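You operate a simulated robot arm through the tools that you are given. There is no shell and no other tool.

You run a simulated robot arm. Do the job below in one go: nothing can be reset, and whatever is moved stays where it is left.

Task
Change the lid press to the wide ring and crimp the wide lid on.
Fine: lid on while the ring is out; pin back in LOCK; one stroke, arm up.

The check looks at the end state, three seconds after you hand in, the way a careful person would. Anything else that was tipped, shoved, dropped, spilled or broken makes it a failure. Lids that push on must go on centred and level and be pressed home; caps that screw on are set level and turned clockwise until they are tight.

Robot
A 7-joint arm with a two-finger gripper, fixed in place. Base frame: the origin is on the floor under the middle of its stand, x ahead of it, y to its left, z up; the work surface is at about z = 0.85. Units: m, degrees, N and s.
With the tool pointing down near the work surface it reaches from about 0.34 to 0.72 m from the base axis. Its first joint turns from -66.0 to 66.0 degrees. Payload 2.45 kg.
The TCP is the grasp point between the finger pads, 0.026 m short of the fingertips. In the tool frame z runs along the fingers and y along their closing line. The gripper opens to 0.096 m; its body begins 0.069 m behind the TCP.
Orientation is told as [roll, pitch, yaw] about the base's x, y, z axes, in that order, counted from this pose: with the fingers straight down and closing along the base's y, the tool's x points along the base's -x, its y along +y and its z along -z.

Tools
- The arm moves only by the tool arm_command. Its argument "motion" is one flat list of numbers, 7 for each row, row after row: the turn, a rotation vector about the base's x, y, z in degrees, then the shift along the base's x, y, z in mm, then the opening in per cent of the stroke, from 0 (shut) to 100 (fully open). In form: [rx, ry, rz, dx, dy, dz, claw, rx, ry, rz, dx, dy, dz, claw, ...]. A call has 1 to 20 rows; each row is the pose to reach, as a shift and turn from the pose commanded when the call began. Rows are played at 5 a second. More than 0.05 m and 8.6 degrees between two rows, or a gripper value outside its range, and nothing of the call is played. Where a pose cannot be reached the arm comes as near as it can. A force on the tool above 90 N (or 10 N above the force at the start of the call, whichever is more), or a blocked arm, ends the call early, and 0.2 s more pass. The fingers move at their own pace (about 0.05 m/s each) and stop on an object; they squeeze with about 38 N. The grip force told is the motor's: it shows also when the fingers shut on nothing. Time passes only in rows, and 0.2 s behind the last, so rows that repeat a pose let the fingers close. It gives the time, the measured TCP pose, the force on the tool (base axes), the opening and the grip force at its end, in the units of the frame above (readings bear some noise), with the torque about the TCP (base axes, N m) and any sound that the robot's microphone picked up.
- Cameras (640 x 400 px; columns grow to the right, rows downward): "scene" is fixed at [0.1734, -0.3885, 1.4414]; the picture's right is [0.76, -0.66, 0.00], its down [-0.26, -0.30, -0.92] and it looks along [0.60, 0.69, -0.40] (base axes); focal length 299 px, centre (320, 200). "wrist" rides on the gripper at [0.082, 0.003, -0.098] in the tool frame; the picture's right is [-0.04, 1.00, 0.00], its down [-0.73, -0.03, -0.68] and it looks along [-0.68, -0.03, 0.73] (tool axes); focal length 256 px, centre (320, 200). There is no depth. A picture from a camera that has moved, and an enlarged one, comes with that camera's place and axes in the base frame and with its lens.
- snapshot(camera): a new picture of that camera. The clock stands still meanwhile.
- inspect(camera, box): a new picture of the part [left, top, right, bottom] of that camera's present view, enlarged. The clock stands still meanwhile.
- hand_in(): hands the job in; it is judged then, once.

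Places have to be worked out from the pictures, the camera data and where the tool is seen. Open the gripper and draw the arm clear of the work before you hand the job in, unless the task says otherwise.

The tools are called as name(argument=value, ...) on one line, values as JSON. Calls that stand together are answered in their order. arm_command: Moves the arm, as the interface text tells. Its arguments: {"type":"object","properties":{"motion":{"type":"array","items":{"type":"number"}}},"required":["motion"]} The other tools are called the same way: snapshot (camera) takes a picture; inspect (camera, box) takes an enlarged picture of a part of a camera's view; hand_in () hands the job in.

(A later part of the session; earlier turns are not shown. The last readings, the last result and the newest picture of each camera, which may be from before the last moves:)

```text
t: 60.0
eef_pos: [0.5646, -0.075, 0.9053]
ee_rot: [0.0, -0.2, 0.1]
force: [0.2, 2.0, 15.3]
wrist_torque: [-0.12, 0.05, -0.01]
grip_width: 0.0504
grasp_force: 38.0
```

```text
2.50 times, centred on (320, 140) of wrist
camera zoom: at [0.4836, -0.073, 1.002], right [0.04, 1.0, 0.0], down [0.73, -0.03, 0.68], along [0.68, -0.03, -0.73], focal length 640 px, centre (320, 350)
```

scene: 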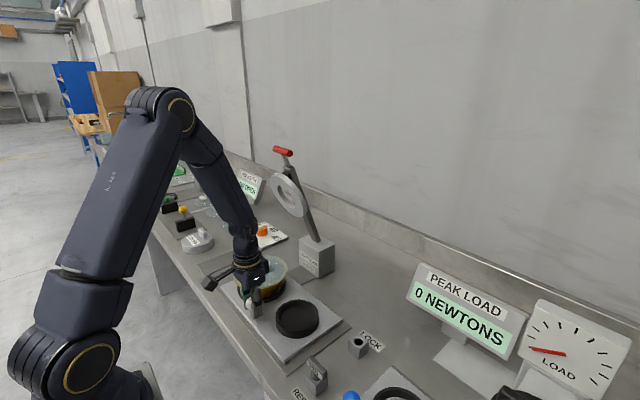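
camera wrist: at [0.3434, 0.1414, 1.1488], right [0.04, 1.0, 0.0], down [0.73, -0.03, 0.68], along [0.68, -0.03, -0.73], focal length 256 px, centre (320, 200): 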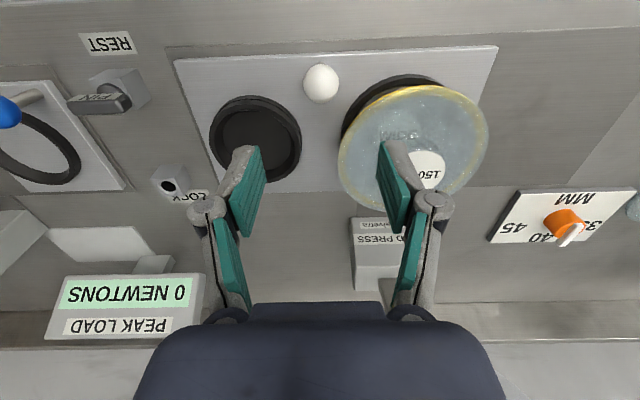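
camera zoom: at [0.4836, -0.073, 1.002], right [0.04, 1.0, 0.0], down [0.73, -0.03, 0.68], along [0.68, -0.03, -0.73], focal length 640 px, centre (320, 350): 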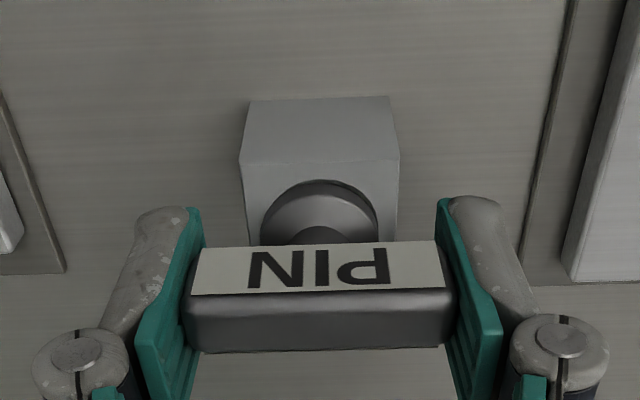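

The pin is seated in LOCK (15 N upward). I release it, rise and look.

arm_command(motion=[0, 0, 0, 0, 0, 1, 60, 0, 0, 0, 0, 0, 1, 78, 0, 0, 0, 0, 0, 1, 78, 0, 0, 0, 0, 0, 25, 78, 0, 0, 0, 0, 0, 60, 78, 0, 0, 0, 0, 0, 100, 78, 0, 0, 0, -20, 0, 140, 78, 0, 0, 0, -50, 0, 175, 78, 0, 0, 0, -80, 0, 210, 78, 0, 0, 0, -110, 0, 245, 78, 0, 0, 0, -110, 0, 245, 78])

snapshot(camera="wrist")

snapshot(camera="scene")

inspect(camera="scene", box=[330, 310, 400, 370])

inspect(camera="scene", box=[200, 130, 360, 310])

```text
t: 62.4
eef_pos: [0.4532, -0.0744, 1.1492]
ee_rot: [0.0, 0.0, 0.0]
force: [1.0, -1.0, -0.6]
wrist_torque: [-0.01, 0.0, 0.01]
grip_width: 0.0749
grasp_force: 0.1
```

```text
taken
camera wrist: at [0.3721, -0.0718, 1.2466], right [0.04, 1.0, 0.0], down [0.73, -0.03, 0.68], along [0.68, -0.03, -0.73], focal length 256 px, centre (320, 200)
```

wrist: 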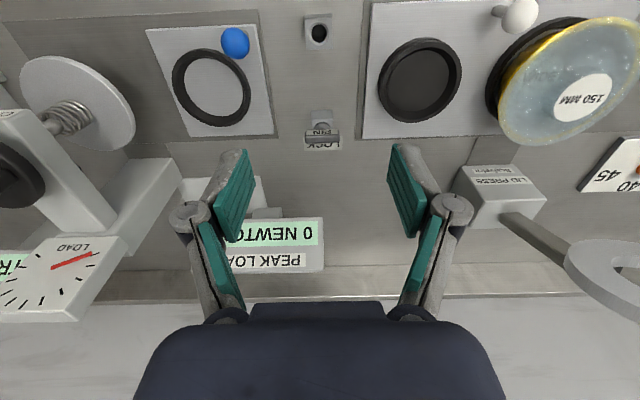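

```text
taken
```

scene: 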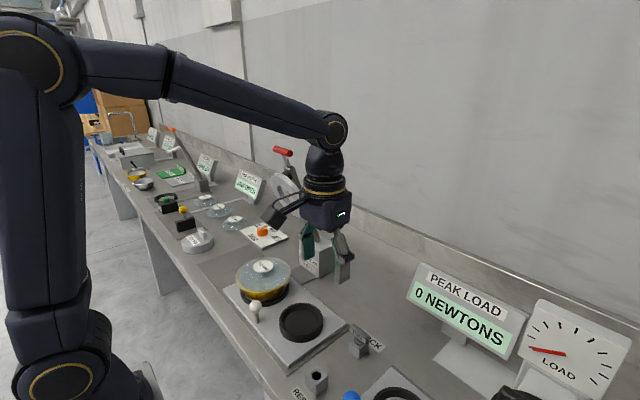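

```text
6.67 times, centred on (365, 340) of scene
camera zoom: at [0.1734, -0.3885, 1.4414], right [0.76, -0.66, 0.0], down [-0.26, -0.3, -0.92], along [0.6, 0.69, -0.4], focal length 1992 px, centre (20, -733)
```

zoom: 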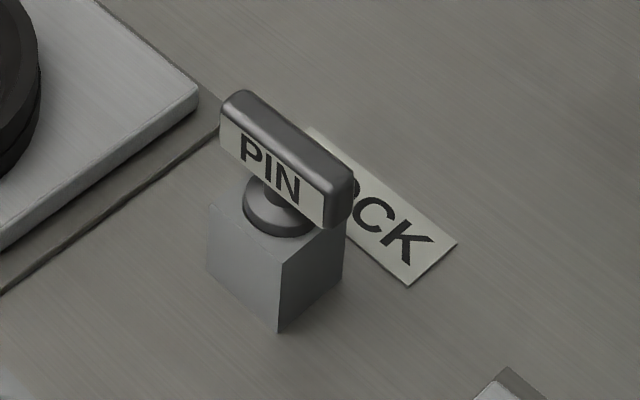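

```text
2.22 times, centred on (280, 220) of scene
camera zoom: at [0.1734, -0.3885, 1.4414], right [0.76, -0.66, 0.0], down [-0.26, -0.3, -0.92], along [0.6, 0.69, -0.4], focal length 664 px, centre (409, 156)
```

zoom: 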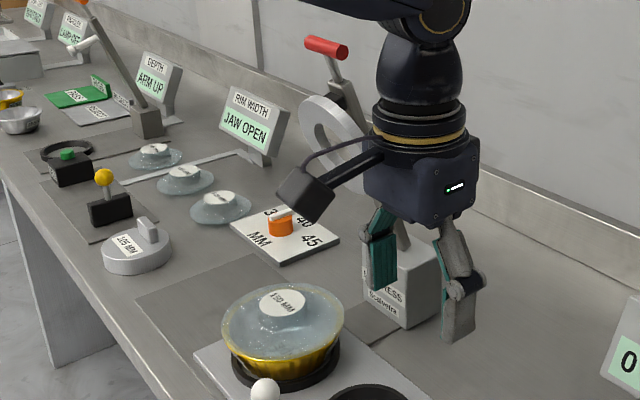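

The pin is back in LOCK and the lid is still centred. Now the press: I tilt the wrist camera forward from in front of the press to measure the red handle and arm.

arm_command(motion=[0, -3, 0, -15, 35, 13, 100, 0, -6, 0, -30, 70, 25, 100, 0, -9, 0, -46, 105, 38, 100, 0, -12, 0, -62, 140, 50, 100, 0, -15, 0, -78, 175, 63, 100, 0, -18, 0, -94, 210, 75, 100, 0, -22, 0, -110, 245, 88, 100, 0, -25, 0, -123, 274, 100, 100, 0, -25, 0, -123, 274, 100, 100])

snapshot(camera="wrist")

inspect(camera="scene", box=[250, 130, 350, 280])

```text
t: 64.4
eef_pos: [0.3314, 0.1999, 1.2482]
ee_rot: [0.0, -25.0, 0.0]
force: [0.6, 0.1, -0.5]
wrist_torque: [-0.02, 0.03, 0.01]
grip_width: 0.0957
grasp_force: 0.1
```

```text
taken
camera wrist: at [0.2161, 0.2022, 1.301], right [0.04, 1.0, 0.02], down [0.38, -0.03, 0.93], along [0.93, -0.03, -0.38], focal length 256 px, centre (320, 200)
```

wrist: 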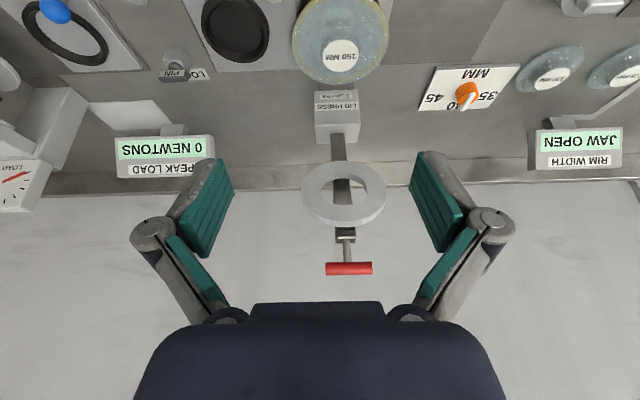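

```text
2.67 times, centred on (300, 205) of scene
camera zoom: at [0.1734, -0.3885, 1.4414], right [0.76, -0.66, 0.0], down [-0.26, -0.3, -0.92], along [0.6, 0.69, -0.4], focal length 797 px, centre (373, 187)
```

zoom: 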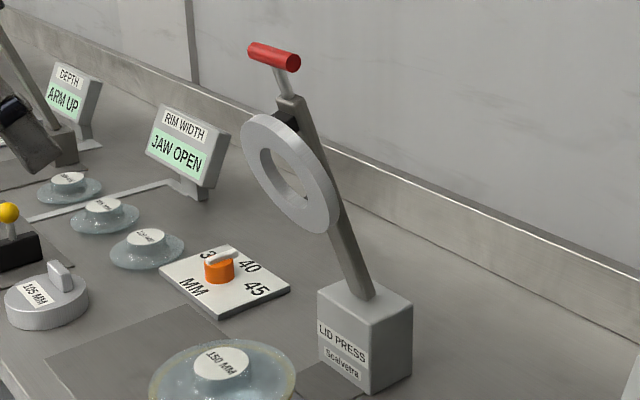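

The handle centre triangulates to (0.586, 0.229, 1.254), a red bar ~67 mm long along y, ~18 mm thick, on a lever hinged at about (0.69, 0.95). The bowl, ring and handle all line up at y ≈ 0.227. I level the tool and then turn it 90° so the fingers can straddle the handle.

arm_command(motion=[0, 6, 0, 10, -10, 25, 100, 0, 12, 0, 20, -20, 50, 100, 0, 19, 0, 30, -30, 80, 100, 0, 25, 0, 40, -40, 110, 100, 0, 25, 0, 40, -40, 110, 100])

arm_command(motion=[0, 0, 8, 0, 0, 0, 100, 0, 0, 16, 0, 0, 0, 100, 0, 0, 24, 0, 0, 0, 100, 0, 0, 32, 0, 0, 0, 90, 0, 0, 40, 0, 0, 0, 80, 0, 0, 48, 0, 0, 0, 70, 0, 0, 56, 0, 0, 0, 60, 0, 0, 64, 0, 0, 0, 55, 0, 0, 72, 0, 0, 0, 55, 0, 0, 80, 0, 0, 0, 55, 0, 0, 86, 0, 0, 0, 55, 0, 0, 90, 0, 0, 0, 55, 0, 0, 90, 0, 0, 0, 55])

snapshot(camera="wrist")

snapshot(camera="scene")

```text
t: 65.6
eef_pos: [0.3696, 0.1613, 1.3588]
ee_rot: [0.0, 0.1, 0.1]
force: [0.7, 0.6, 0.2]
wrist_torque: [-0.01, 0.01, 0.0]
grip_width: 0.0959
grasp_force: 0.2
```

```text
t: 68.4
eef_pos: [0.3723, 0.1591, 1.3585]
ee_rot: [0.1, 0.0, 90.0]
force: [-0.3, -0.7, 0.8]
wrist_torque: [0.0, -0.01, 0.01]
grip_width: 0.0528
grasp_force: 0.0
```

```text
taken
camera wrist: at [0.3687, 0.0768, 1.4557], right [-1.0, 0.04, 0.0], down [0.03, 0.73, 0.68], along [0.03, 0.68, -0.73], focal length 256 px, centre (320, 200)
```

wrist: 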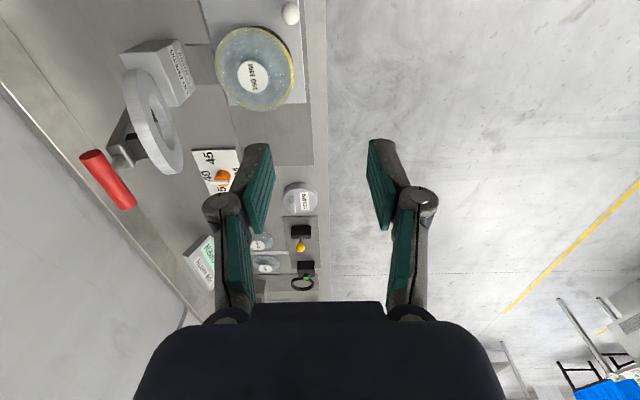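

```text
taken
```

scene: 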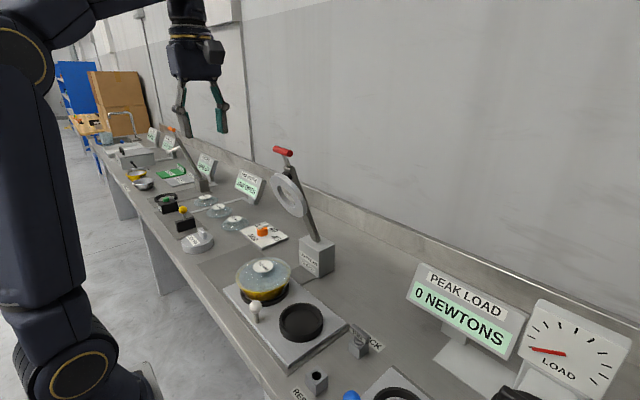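

Yaw of 90° is reached. I move to about 85 mm above the handle, offset to the -y side of its stem (y ≈ 0.209).

arm_command(motion=[0, 0, 0, 40, 10, 0, 55, 0, 0, 0, 80, 20, 0, 55, 0, 0, 0, 120, 30, 0, 55, 0, 0, 0, 160, 40, 0, 55, 0, 0, 0, 200, 48, -5, 55, 0, 0, 0, 215, 49, -18, 55, 0, 0, 0, 215, 49, -18, 55])

snapshot(camera="wrist")

inspect(camera="scene", box=[220, 70, 360, 220])

```text
t: 70.0
eef_pos: [0.5353, 0.1817, 1.315]
ee_rot: [0.1, 0.0, 89.9]
force: [-0.5, -0.3, -0.5]
wrist_torque: [-0.01, -0.01, 0.01]
grip_width: 0.0526
grasp_force: 0.0
out of reach, approached as far as the arm can: row 3, 4, 5, 6, 7
```

```text
taken
camera wrist: at [0.5329, 0.1005, 1.4123], right [-1.0, 0.04, 0.0], down [0.03, 0.73, 0.68], along [0.03, 0.68, -0.73], focal length 256 px, centre (320, 200)
```

wrist: 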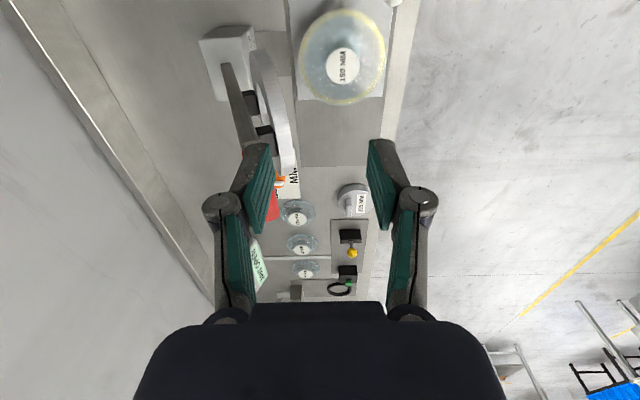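

```text
2.67 times, centred on (290, 145) of scene
camera zoom: at [0.1734, -0.3885, 1.4414], right [0.76, -0.66, 0.0], down [-0.26, -0.3, -0.92], along [0.6, 0.69, -0.4], focal length 797 px, centre (400, 347)
```

zoom: 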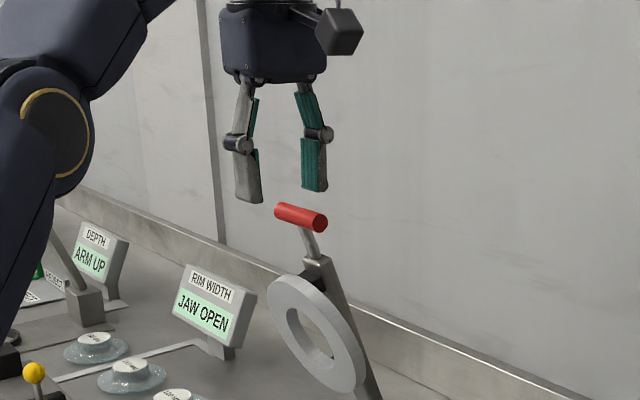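

At this height the straight-down tool cannot reach that far (limit ~0.565 m). Tilting the fingers forward by 20° (in line with the lever) gives more reach; I first back off to a reachable pose and tilt.

arm_command(motion=[0, 0, 0, -40, -10, -5, 55, 0, 0, 0, -80, -20, -15, 55, 0, 0, 0, -110, -25, -20, 55, 0, -6, 0, -110, -25, -20, 55, 0, -13, 0, -110, -25, -20, 55, 0, -20, 0, -110, -25, -20, 55, 0, -20, 0, -110, -25, -20, 55])

snapshot(camera="wrist")

inspect(camera="scene", box=[220, 70, 360, 220])

```text
t: 71.6
eef_pos: [0.4285, 0.1592, 1.293]
ee_rot: [-20.1, 0.0, 89.9]
force: [-0.3, -0.6, -0.7]
wrist_torque: [0.02, -0.02, -0.02]
grip_width: 0.0529
grasp_force: 0.1
```

```text
taken
camera wrist: at [0.3916, 0.0754, 1.3843], right [-0.94, 0.04, -0.34], down [-0.21, 0.73, 0.65], along [0.28, 0.68, -0.68], focal length 256 px, centre (320, 200)
```

wrist: 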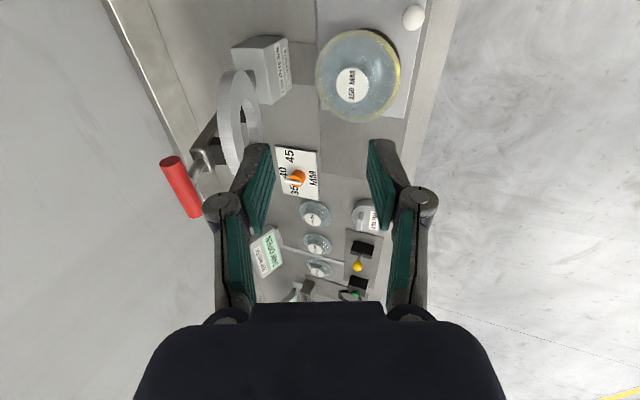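

```text
2.67 times, centred on (290, 145) of scene
camera zoom: at [0.1734, -0.3885, 1.4414], right [0.76, -0.66, 0.0], down [-0.26, -0.3, -0.92], along [0.6, 0.69, -0.4], focal length 797 px, centre (400, 347)
```

zoom: 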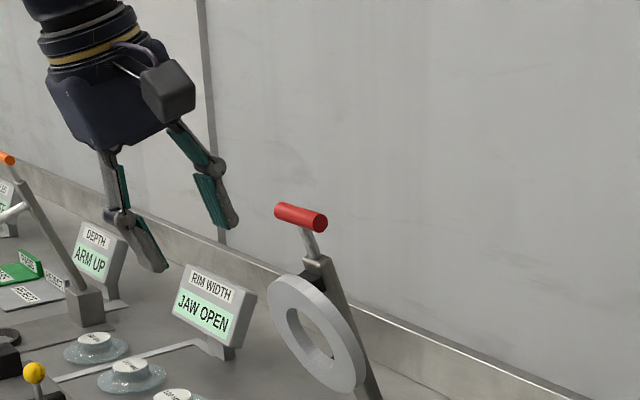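

Commands track the reached pose, so I am at (0.4285, 0.159, 1.293) tilted -20°. I now go to the pre-grasp point ~75 mm up the lever's line from the handle, on the -y side.

arm_command(motion=[0, 0, 0, 0, 0, 30, 55, 0, 0, 0, 40, 16, 31, 55, 0, 0, 0, 80, 32, 31, 55, 0, 0, 0, 115, 45, 31, 55, 0, 0, 0, 131, 50, 31, 55, 0, 0, 0, 131, 50, 31, 55])

snapshot(camera="wrist")

inspect(camera="scene", box=[220, 70, 360, 220])

```text
t: 73.0
eef_pos: [0.5593, 0.2093, 1.3277]
ee_rot: [-19.9, -0.1, 90.1]
force: [-0.6, 0.0, 0.4]
wrist_torque: [0.0, -0.02, 0.05]
grip_width: 0.0529
grasp_force: 0.0
```

```text
taken
camera wrist: at [0.5236, 0.1273, 1.4165], right [-0.94, 0.04, -0.34], down [-0.2, 0.73, 0.65], along [0.28, 0.68, -0.68], focal length 256 px, centre (320, 200)
```

wrist: 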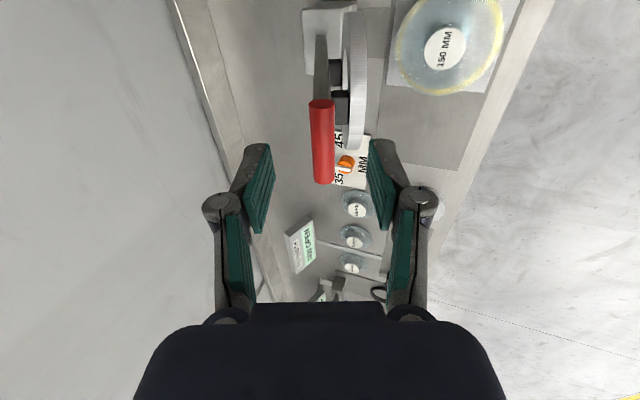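

```text
2.67 times, centred on (290, 145) of scene
camera zoom: at [0.1734, -0.3885, 1.4414], right [0.76, -0.66, 0.0], down [-0.26, -0.3, -0.92], along [0.6, 0.69, -0.4], focal length 797 px, centre (400, 347)
```

zoom: 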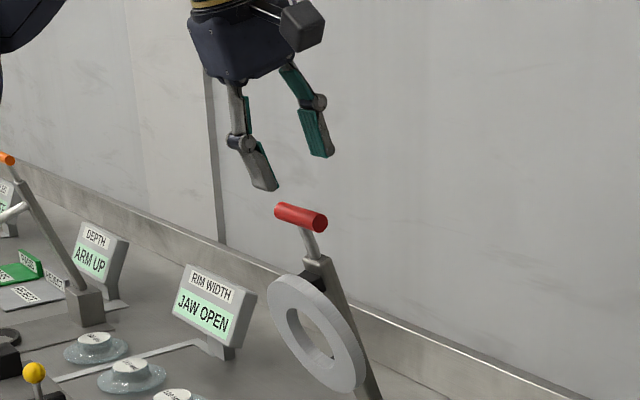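

The handle is exactly between the fingers in the wrist view. I advance 75 mm along the tool axis to bring the handle to the grasp point.

arm_command(motion=[0, 0, 0, 9, 0, -24, 55, 0, 0, 0, 18, 0, -48, 55, 0, 0, 0, 26.5, 0, -73, 55, 0, 0, 0, 26.5, 0, -73, 55])

snapshot(camera="wrist")

inspect(camera="scene", box=[240, 90, 360, 220])

```text
t: 74.0
eef_pos: [0.5866, 0.2096, 1.2526]
ee_rot: [-19.9, -0.1, 90.0]
force: [0.4, 0.7, 0.2]
wrist_torque: [0.01, 0.0, -0.01]
grip_width: 0.0531
grasp_force: 0.1
```

```text
taken
camera wrist: at [0.5492, 0.1261, 1.3434], right [-0.94, 0.04, -0.34], down [-0.21, 0.73, 0.65], along [0.28, 0.68, -0.68], focal length 256 px, centre (320, 200)
```

wrist: 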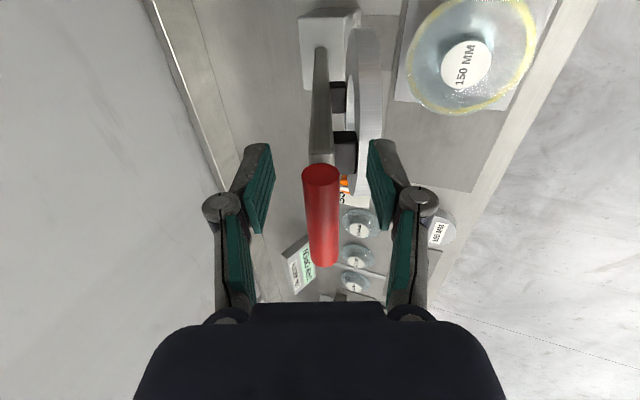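

```text
3.08 times, centred on (300, 155) of scene
camera zoom: at [0.1734, -0.3885, 1.4414], right [0.76, -0.66, 0.0], down [-0.26, -0.3, -0.92], along [0.6, 0.69, -0.4], focal length 919 px, centre (382, 338)
```

zoom: 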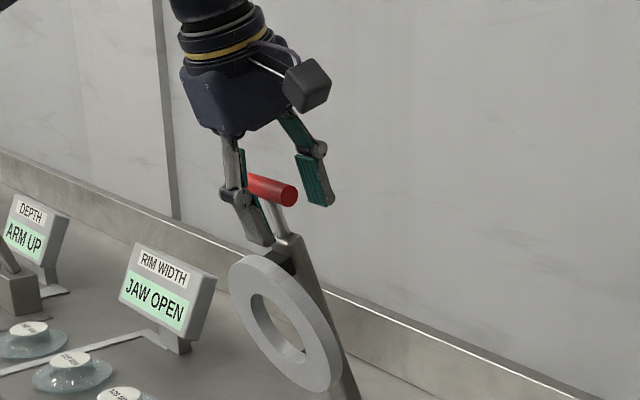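

The handle is at the grasp point, the pads covering its -y half clear of the stem. I close on it.

arm_command(motion=[0, 0, 0, 0, 0, 0, 35, 0, 0, 0, 0, 0, 0, 15, 0, 0, 0, 0, 0, 0, 0, 0, 0, 0, 0, 0, 0, 0, 0, 0, 0, 0, 0, 0, 0])

inspect(camera="scene", box=[240, 90, 360, 220])

```text
t: 75.2
eef_pos: [0.5852, 0.208, 1.2531]
ee_rot: [-19.9, 0.0, 90.0]
force: [-6.0, -1.7, -2.8]
wrist_torque: [0.05, -0.01, 0.0]
grip_width: 0.0163
grasp_force: 42.3
```

```text
3.08 times, centred on (300, 155) of scene
camera zoom: at [0.1732, -0.3886, 1.4415], right [0.76, -0.66, 0.0], down [-0.26, -0.3, -0.92], along [0.6, 0.69, -0.4], focal length 919 px, centre (382, 338)
```

zoom: 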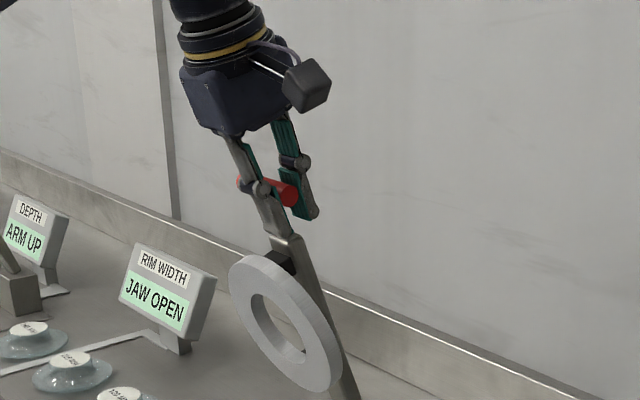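

The handle is clamped (16.3 mm wide, 42 N). I begin the stroke along an arc about the estimated hinge (0.69, 0.95), first about 12°, and check the forces.

arm_command(motion=[0, 0, 0, -6.0, 0, -2.1, 0, 0, 0, 0, -16.5, 0, -6.2, 0, 0, 0, 0, -32.1, 0, -12.9, 0, 0, 0, 0, -47.2, 0, -20.5, 0, 0, 0, 0, -47.2, 0, -20.5, 0])

inspect(camera="scene", box=[220, 90, 360, 290])

snapshot(camera="wrist")

```text
t: 76.4
eef_pos: [0.5398, 0.2081, 1.2325]
ee_rot: [-20.1, 0.0, 89.9]
force: [1.4, 3.2, -2.5]
wrist_torque: [0.4, -0.15, 0.13]
grip_width: 0.0162
grasp_force: 42.0
```

```text
2.00 times, centred on (290, 190) of scene
camera zoom: at [0.1735, -0.3884, 1.4415], right [0.76, -0.66, 0.0], down [-0.26, -0.3, -0.92], along [0.6, 0.69, -0.4], focal length 598 px, centre (380, 220)
```

zoom: 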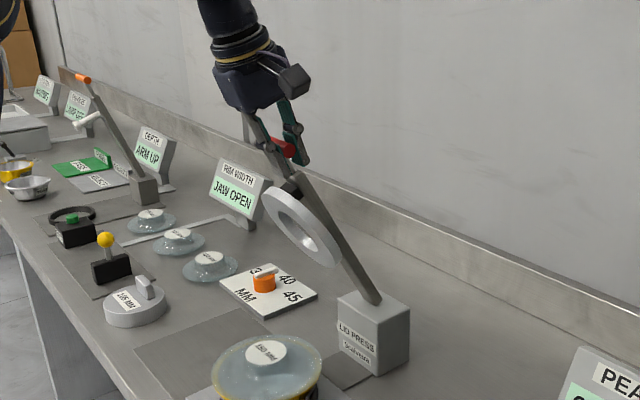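

```text
taken
camera wrist: at [0.5027, 0.126, 1.3228], right [-0.94, 0.04, -0.34], down [-0.2, 0.73, 0.65], along [0.28, 0.68, -0.68], focal length 256 px, centre (320, 200)
```

wrist: 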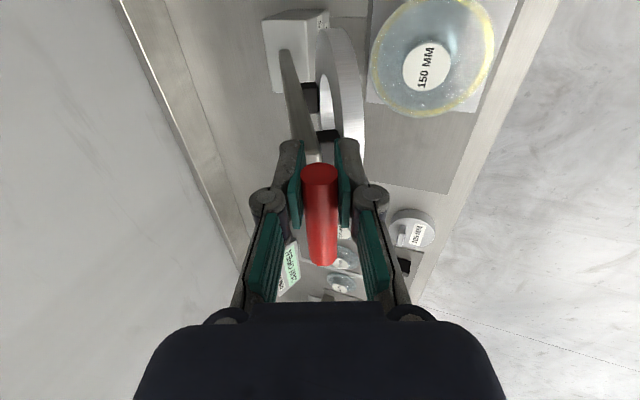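

The lever follows with only a few newtons. I continue the arc to about 46° from vertical.

arm_command(motion=[0, 0, 0, -14.7, 0, -8.3, 0, 0, 0, 0, -29.0, 0, -17.4, 0, 0, 0, 0, -42.8, 0, -27.2, 0, 0, 0, 0, -56.0, 0, -37.8, 0, 0, 0, 0, -68.7, 0, -49.0, 0, 0, 0, 0, -80.8, 0, -60.8, 0, 0, 0, 0, -80.8, 0, -60.8, 0])

inspect(camera="scene", box=[220, 110, 360, 310])

snapshot(camera="wrist")

```text
t: 78.0
eef_pos: [0.4595, 0.2086, 1.1708]
ee_rot: [-19.8, 0.0, 90.0]
force: [21.3, -0.9, -20.3]
wrist_torque: [0.13, -0.09, 0.07]
grip_width: 0.0161
grasp_force: 42.3
```

```text
2.00 times, centred on (290, 210) of scene
camera zoom: at [0.1744, -0.3885, 1.4413], right [0.76, -0.66, 0.0], down [-0.26, -0.3, -0.92], along [0.6, 0.69, -0.4], focal length 598 px, centre (380, 180)
```

zoom: 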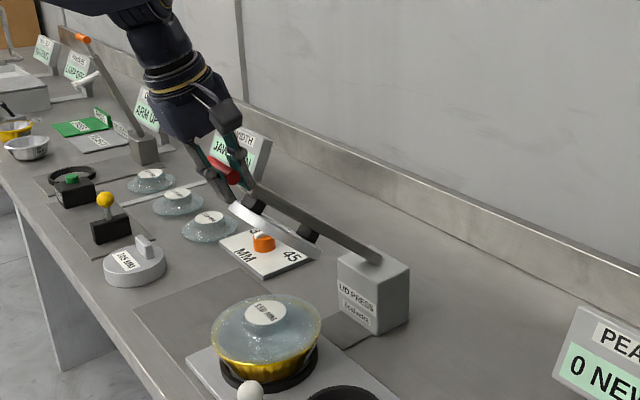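

```text
taken
camera wrist: at [0.4219, 0.126, 1.2612], right [-0.94, 0.04, -0.34], down [-0.2, 0.74, 0.65], along [0.28, 0.68, -0.68], focal length 256 px, centre (320, 200)
```

wrist: 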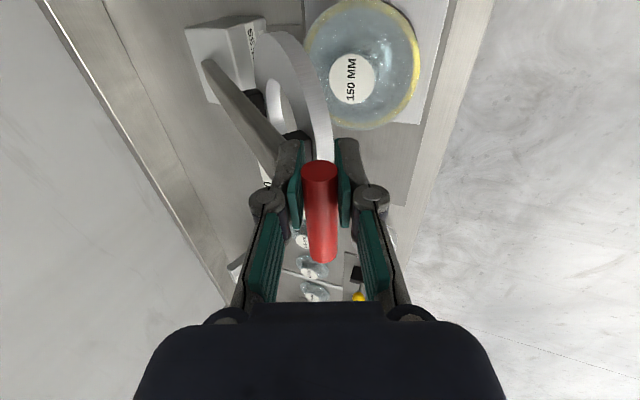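

The 29 N pull is exactly toward the hinge, so the true radius is smaller: I refit the hinge to about (0.682, 0.969), R ≈ 0.300, and continue on that circle to 60°.

arm_command(motion=[0, 0, 0, -1, 0, -8, 0, 0, 0, 0, -8.4, 0, -14.0, 0, 0, 0, 0, -18.0, 0, -26.4, 0, 0, 0, 0, -26.9, 0, -39.4, 0, 0, 0, 0, -35.1, 0, -52.8, 0, 0, 0, 0, -35.1, 0, -52.8, 0])

inspect(camera="scene", box=[200, 150, 360, 310])

snapshot(camera="wrist")

```text
t: 79.4
eef_pos: [0.4228, 0.2078, 1.1192]
ee_rot: [-20.0, 0.1, 89.9]
force: [-7.9, -14.9, 3.8]
wrist_torque: [0.13, -0.18, 0.05]
grip_width: 0.0163
grasp_force: 42.5
```

```text
2.50 times, centred on (280, 230) of scene
camera zoom: at [0.1731, -0.3891, 1.4413], right [0.76, -0.66, 0.0], down [-0.26, -0.3, -0.92], along [0.6, 0.69, -0.4], focal length 747 px, centre (420, 125)
```

zoom: 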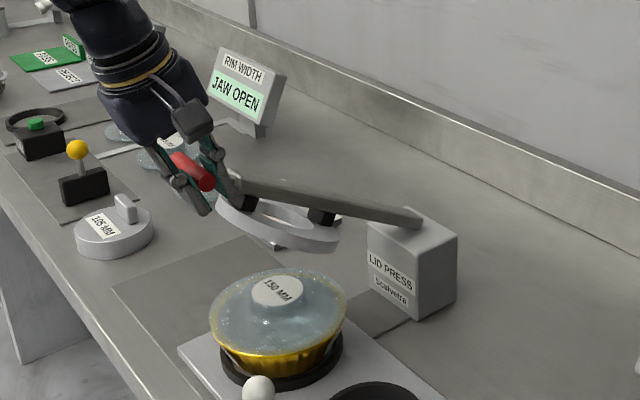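

```text
taken
camera wrist: at [0.3861, 0.126, 1.2093], right [-0.94, 0.04, -0.34], down [-0.2, 0.73, 0.65], along [0.28, 0.68, -0.68], focal length 256 px, centre (320, 200)
```

wrist: 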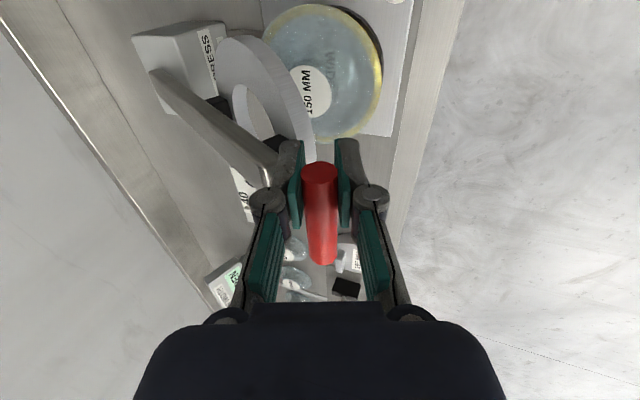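

Radial force is now small; a 15 N side force in y suggests a finger edge touching the lever's end bracket, so I shift -2 mm in y and continue to 72°.

arm_command(motion=[0, 0, 0, -3, -2, -5, 0, 0, 0, 0, -8, -2, -13.8, 0, 0, 0, 0, -14.8, -2, -28.0, 0, 0, 0, 0, -20.9, -2, -42.5, 0, 0, 0, 0, -26.1, -2, -57.4, 0, 0, 0, 0, -26.1, -2, -57.4, 0])

inspect(camera="scene", box=[200, 170, 360, 320])

snapshot(camera="wrist")

```text
t: 80.8
eef_pos: [0.3979, 0.2086, 1.0628]
ee_rot: [-20.2, -0.3, 90.3]
force: [10.0, 24.7, -3.4]
wrist_torque: [0.22, -0.19, 0.05]
grip_width: 0.0161
grasp_force: 42.1
```

```text
2.67 times, centred on (280, 245) of scene
camera zoom: at [0.1738, -0.3877, 1.4416], right [0.76, -0.66, 0.0], down [-0.26, -0.3, -0.92], along [0.6, 0.69, -0.4], focal length 797 px, centre (427, 80)
```

zoom: 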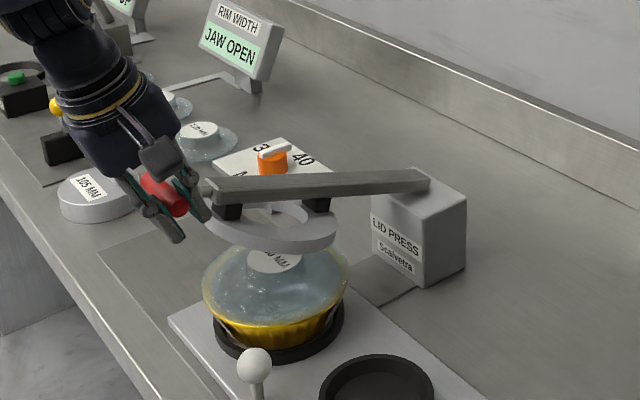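

```text
taken
camera wrist: at [0.3609, 0.125, 1.1517], right [-0.94, 0.04, -0.34], down [-0.21, 0.73, 0.65], along [0.28, 0.68, -0.68], focal length 256 px, centre (320, 200)
```

wrist: 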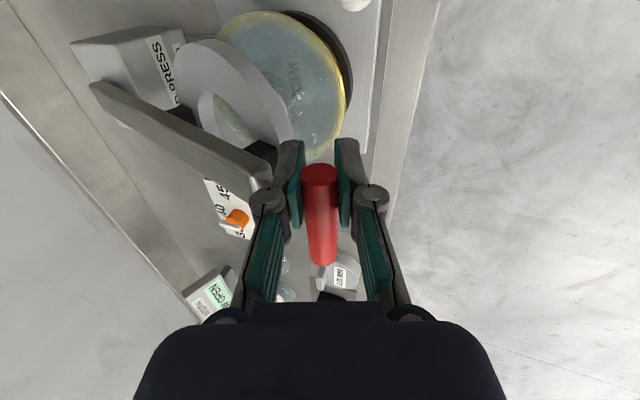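

My y shift just loaded the clamped grip the other way (+25 N), so I put back 1.3 mm. The ring is coming down concentric with the lid; I continue to 81°.

arm_command(motion=[0, 0, 0, -2, 1.3, -6, 0, 0, 0, 0, -4.2, 1.3, -15.1, 0, 0, 0, 0, -7.8, 1.3, -30.3, 0, 0, 0, 0, -10.5, 1.3, -45.8, 0, 0, 0, 0, -10.5, 1.3, -45.8, 0])

inspect(camera="scene", box=[200, 190, 340, 320])

snapshot(camera="wrist")

```text
t: 82.0
eef_pos: [0.3857, 0.2069, 1.0156]
ee_rot: [-19.9, 0.1, 90.1]
force: [-14.6, 16.2, -0.5]
wrist_torque: [-0.12, -0.12, -0.14]
grip_width: 0.0162
grasp_force: 42.1
```

```text
3.08 times, centred on (270, 255) of scene
camera zoom: at [0.173, -0.388, 1.4417], right [0.76, -0.66, 0.0], down [-0.26, -0.3, -0.92], along [0.6, 0.69, -0.4], focal length 919 px, centre (474, 31)
```

zoom: 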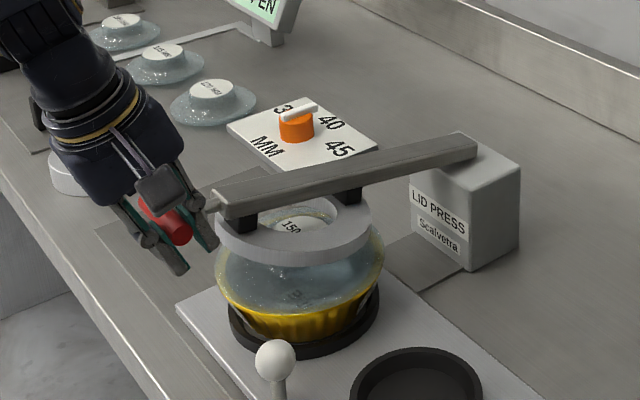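

```text
taken
camera wrist: at [0.3496, 0.125, 1.1059], right [-0.94, 0.04, -0.34], down [-0.21, 0.73, 0.65], along [0.27, 0.68, -0.68], focal length 256 px, centre (320, 200)
```

wrist: 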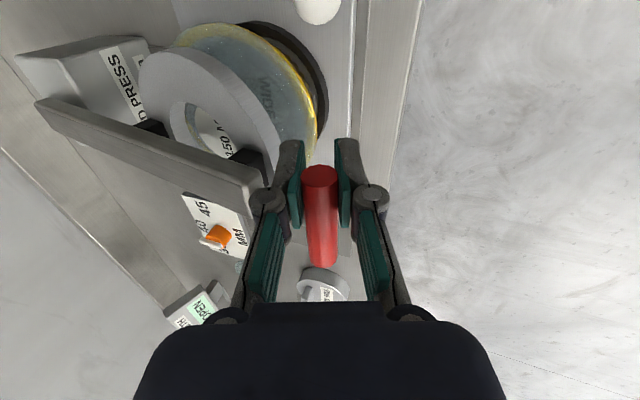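

Ring is level-ish about 20–25 mm above the lid. I take out the small radial and side loads (-1 mm x, +0.7 mm y) and continue more slowly to about 86°.

arm_command(motion=[0, 0, 0, -1.3, 0.7, -5, 0, 0, 0, 0, -2.2, 0.7, -10.5, 0, 0, 0, 0, -3.0, 0.7, -15.6, 0, 0, 0, 0, -3.5, 0.7, -21, 0, 0, 0, 0, -3.9, 0.7, -26, 0, 0, 0, 0, -3.9, 0.7, -26, 0])

inspect(camera="scene", box=[200, 190, 340, 320])

snapshot(camera="wrist")

```text
t: 83.4
eef_pos: [0.3829, 0.2074, 0.9889]
ee_rot: [-20.0, 0.1, 90.0]
force: [2.2, 4.9, -0.9]
wrist_torque: [0.19, -0.11, 0.07]
grip_width: 0.0162
grasp_force: 42.7
```

```text
3.08 times, centred on (270, 255) of scene
camera zoom: at [0.1735, -0.3884, 1.4415], right [0.76, -0.66, 0.0], down [-0.26, -0.3, -0.92], along [0.6, 0.69, -0.4], focal length 919 px, centre (474, 31)
```

zoom: 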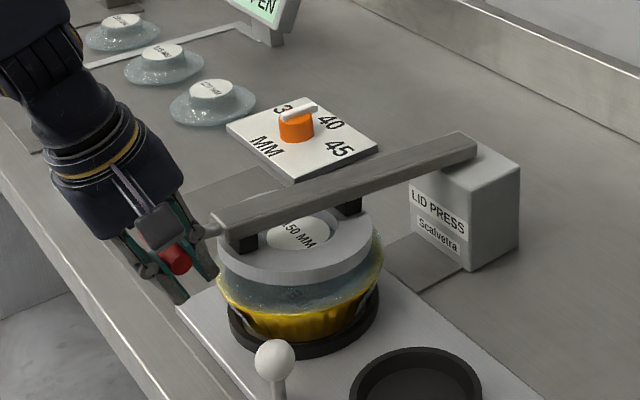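

```text
taken
camera wrist: at [0.3459, 0.1249, 1.0792], right [-0.94, 0.04, -0.34], down [-0.2, 0.73, 0.65], along [0.28, 0.68, -0.68], focal length 256 px, centre (320, 200)
```

wrist: 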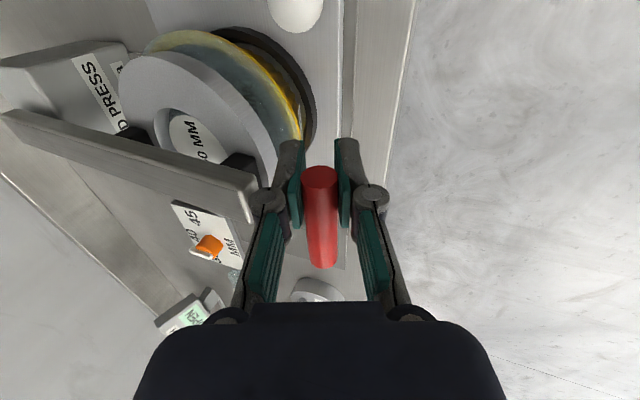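

Forces are low and the ring is just above the lid. I press on in ~3 mm steps, watching for contact and any sound.

arm_command(motion=[0, 0, 0, -0.2, 0.2, -3, 0, 0, 0, 0, -0.4, 0.2, -6, 0, 0, 0, 0, -0.6, 0.2, -9, 0, 0, 0, 0, -0.7, 0.2, -12, 0, 0, 0, 0, -0.7, 0.2, -12, 0])

inspect(camera="scene", box=[200, 190, 340, 320])

```text
t: 84.6
eef_pos: [0.3814, 0.207, 0.9781]
ee_rot: [-19.9, 0.1, 90.0]
force: [-1.8, -0.4, -2.9]
wrist_torque: [-0.22, -0.04, -0.02]
grip_width: 0.0161
grasp_force: 41.8
```

```text
3.08 times, centred on (270, 255) of scene
camera zoom: at [0.1734, -0.3885, 1.4415], right [0.76, -0.66, 0.0], down [-0.26, -0.3, -0.92], along [0.6, 0.69, -0.4], focal length 919 px, centre (474, 31)
```

zoom: 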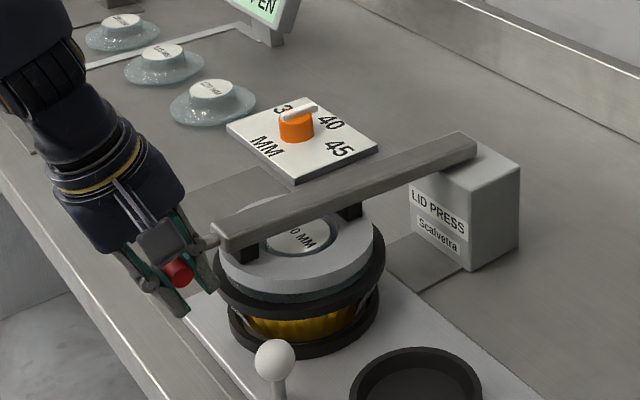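

A black band has appeared around the lid rim. I enlarge to see exactly what state the press is in before going on.

inspect(camera="scene", box=[230, 220, 310, 300])

snapshot(camera="wrist")

inspect(camera="wrist", box=[0, 0, 340, 230])

```text
5.00 times, centred on (270, 260) of scene
camera zoom: at [0.1734, -0.3885, 1.4415], right [0.76, -0.66, 0.0], down [-0.26, -0.3, -0.92], along [0.6, 0.69, -0.4], focal length 1494 px, centre (570, -100)
```

zoom: 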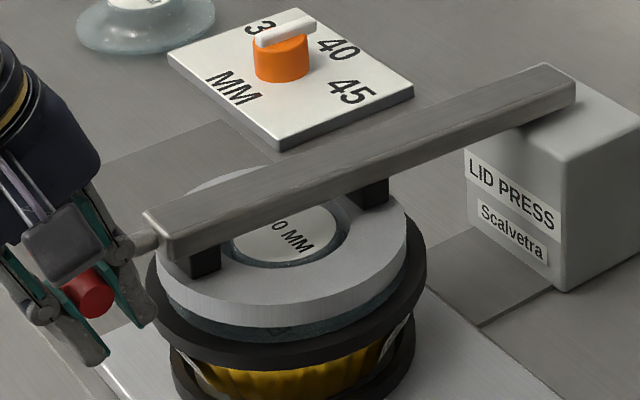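

```text
taken
camera wrist: at [0.3453, 0.125, 1.0673], right [-0.94, 0.04, -0.34], down [-0.2, 0.73, 0.65], along [0.28, 0.68, -0.68], focal length 256 px, centre (320, 200)
```

wrist: 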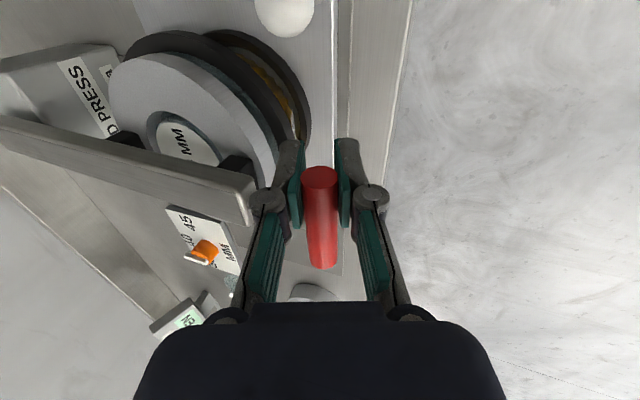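

```text
1.74 times, centred on (170, 115) of wrist
camera zoom: at [0.3453, 0.125, 1.0673], right [-0.94, 0.04, -0.34], down [-0.2, 0.73, 0.65], along [0.28, 0.68, -0.68], focal length 445 px, centre (581, 348)
```

zoom: 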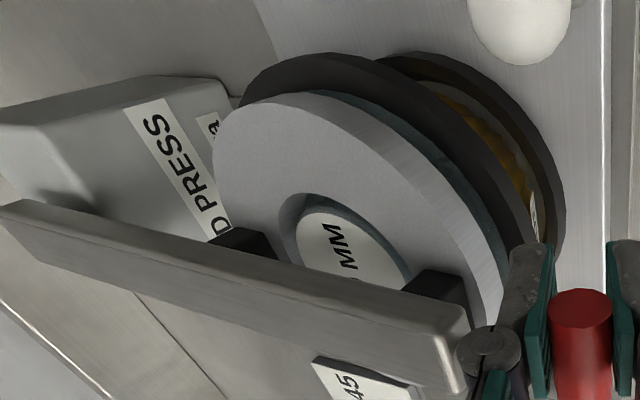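

The crimp band has formed around the rim, but the handle still shows no resistance, so I carry the same stroke on in small steps until it bottoms.

arm_command(motion=[0, 0, 0, 0, 0, -2, 0, 0, 0, 0, 0, 0, -4, 0, 0, 0, 0, 0, 0, -6, 0, 0, 0, 0, 0, 0, -6, 0])

inspect(camera="scene", box=[230, 220, 310, 300])

```text
t: 85.6
eef_pos: [0.3814, 0.2067, 0.9716]
ee_rot: [-19.9, 0.1, 90.0]
force: [-6.8, -5.9, -1.7]
wrist_torque: [-0.11, -0.09, -0.04]
grip_width: 0.0161
grasp_force: 42.5
```

```text
5.00 times, centred on (270, 260) of scene
camera zoom: at [0.1732, -0.3887, 1.4414], right [0.76, -0.66, 0.0], down [-0.26, -0.3, -0.92], along [0.6, 0.69, -0.4], focal length 1494 px, centre (570, -100)
```

zoom: 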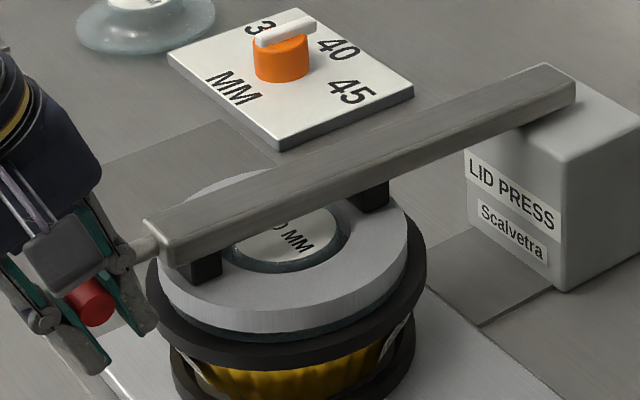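

No resistance yet and the ring is still closing on the lid. I continue in 2 mm steps.

arm_command(motion=[0, 0, 0, -0.5, 0.2, -2, 0, 0, 0, 0, -0.5, 0.2, -4, 0, 0, 0, 0, -0.5, 0.2, -6, 0, 0, 0, 0, -0.5, 0.2, -6, 0])

inspect(camera="scene", box=[230, 220, 310, 300])

```text
t: 86.6
eef_pos: [0.3815, 0.2071, 0.9656]
ee_rot: [-20.0, 0.1, 89.9]
force: [-0.9, -13.1, -2.3]
wrist_torque: [-0.11, -0.04, -0.04]
grip_width: 0.0164
grasp_force: 42.3
```

```text
5.00 times, centred on (270, 260) of scene
camera zoom: at [0.1734, -0.3889, 1.4413], right [0.76, -0.66, 0.0], down [-0.26, -0.3, -0.92], along [0.6, 0.69, -0.4], focal length 1494 px, centre (570, -100)
```

zoom: 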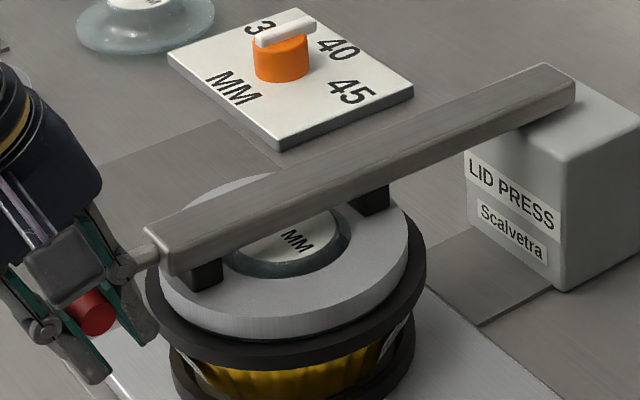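

The ring is nearly flush on the lid; still no vertical resistance. I go on in 1.5 mm steps, easing y by -0.5 mm.

arm_command(motion=[0, 0, 0, 0, -0.5, -1.5, 0, 0, 0, 0, 0, -0.5, -3, 0, 0, 0, 0, 0, -0.5, -4.5, 0, 0, 0, 0, 0, -0.5, -4.5, 0])

inspect(camera="scene", box=[230, 220, 310, 300])

inspect(camera="wrist", box=[0, 0, 340, 230])

```text
t: 87.6
eef_pos: [0.3812, 0.2085, 0.9608]
ee_rot: [-20.1, -0.1, 90.1]
force: [-2.6, -7.5, -2.3]
wrist_torque: [0.24, -0.04, 0.08]
grip_width: 0.0162
grasp_force: 42.0
```

```text
5.00 times, centred on (270, 260) of scene
camera zoom: at [0.1733, -0.3887, 1.4414], right [0.76, -0.66, 0.0], down [-0.26, -0.3, -0.92], along [0.6, 0.69, -0.4], focal length 1494 px, centre (570, -100)
```

zoom: 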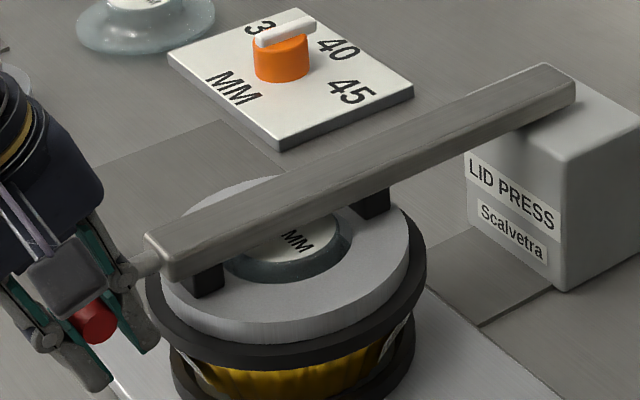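

```text
1.74 times, centred on (170, 115) of wrist
camera zoom: at [0.345, 0.1248, 1.0513], right [-0.94, 0.04, -0.34], down [-0.21, 0.73, 0.65], along [0.28, 0.68, -0.68], focal length 445 px, centre (581, 348)
```

zoom: 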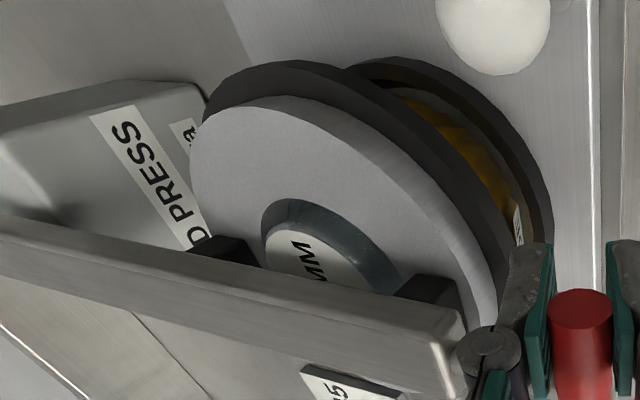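

Ring bottom and crimp band are now level with each other, still no resistance. I go a little further in 1 mm steps to find the bottom stop.

arm_command(motion=[0, 0, 0, 0.2, -0.3, -1, 0, 0, 0, 0, 0.2, -0.3, -2, 0, 0, 0, 0, 0.2, -0.3, -3, 0, 0, 0, 0, 0.2, -0.3, -3, 0])

inspect(camera="scene", box=[230, 220, 310, 300])

```text
t: 88.6
eef_pos: [0.3827, 0.2083, 0.9592]
ee_rot: [-20.2, 0.0, 90.0]
force: [-5.8, -7.4, 35.0]
wrist_torque: [0.05, 0.02, 0.04]
grip_width: 0.0161
grasp_force: 42.0
```

```text
5.00 times, centred on (270, 260) of scene
camera zoom: at [0.1728, -0.389, 1.4414], right [0.76, -0.66, 0.0], down [-0.26, -0.3, -0.92], along [0.6, 0.69, -0.4], focal length 1494 px, centre (570, -100)
```

zoom: 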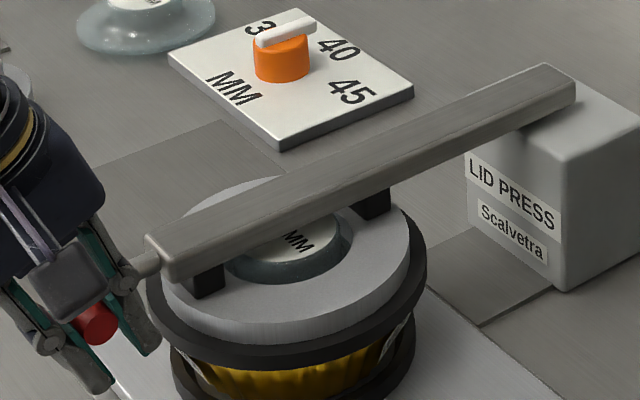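

Now 35 N pushes back: the stroke has bottomed. I push 1.5 mm more in the same stroke to make sure it is home.

arm_command(motion=[0, 0, 0, 0, 0, -1, 0, 0, 0, 0, 0, 0, -1.5, 0, 0, 0, 0, 0, 0, -1.5, 0])

inspect(camera="scene", box=[230, 220, 310, 300])

inspect(camera="wrist", box=[0, 0, 340, 230])

```text
t: 89.4
eef_pos: [0.3832, 0.2087, 0.9583]
ee_rot: [-20.2, -0.2, 90.1]
force: [8.4, 0.1, 35.3]
wrist_torque: [0.09, 0.09, 0.06]
grip_width: 0.0173
grasp_force: 42.2
```

```text
5.00 times, centred on (270, 260) of scene
camera zoom: at [0.1732, -0.3888, 1.4414], right [0.76, -0.66, 0.0], down [-0.26, -0.3, -0.92], along [0.6, 0.69, -0.4], focal length 1494 px, centre (570, -100)
```

zoom: 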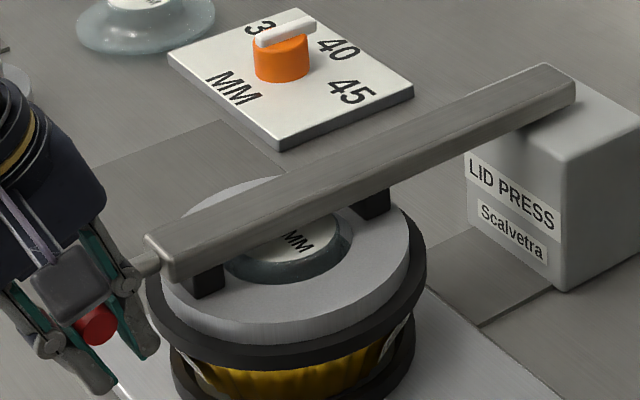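

```text
1.74 times, centred on (170, 115) of wrist
camera zoom: at [0.3459, 0.1254, 1.0469], right [-0.94, 0.04, -0.34], down [-0.21, 0.73, 0.65], along [0.28, 0.68, -0.68], focal length 445 px, centre (581, 348)
```

zoom: 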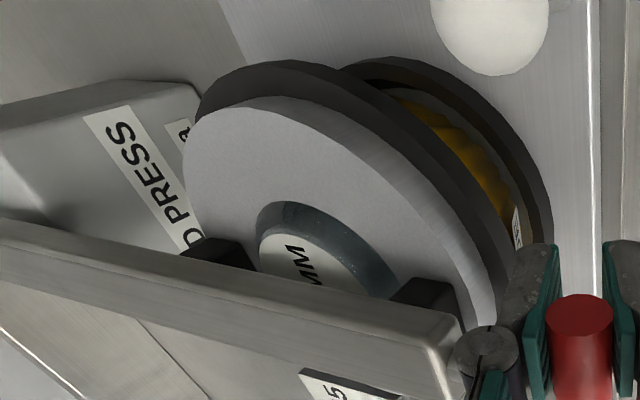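

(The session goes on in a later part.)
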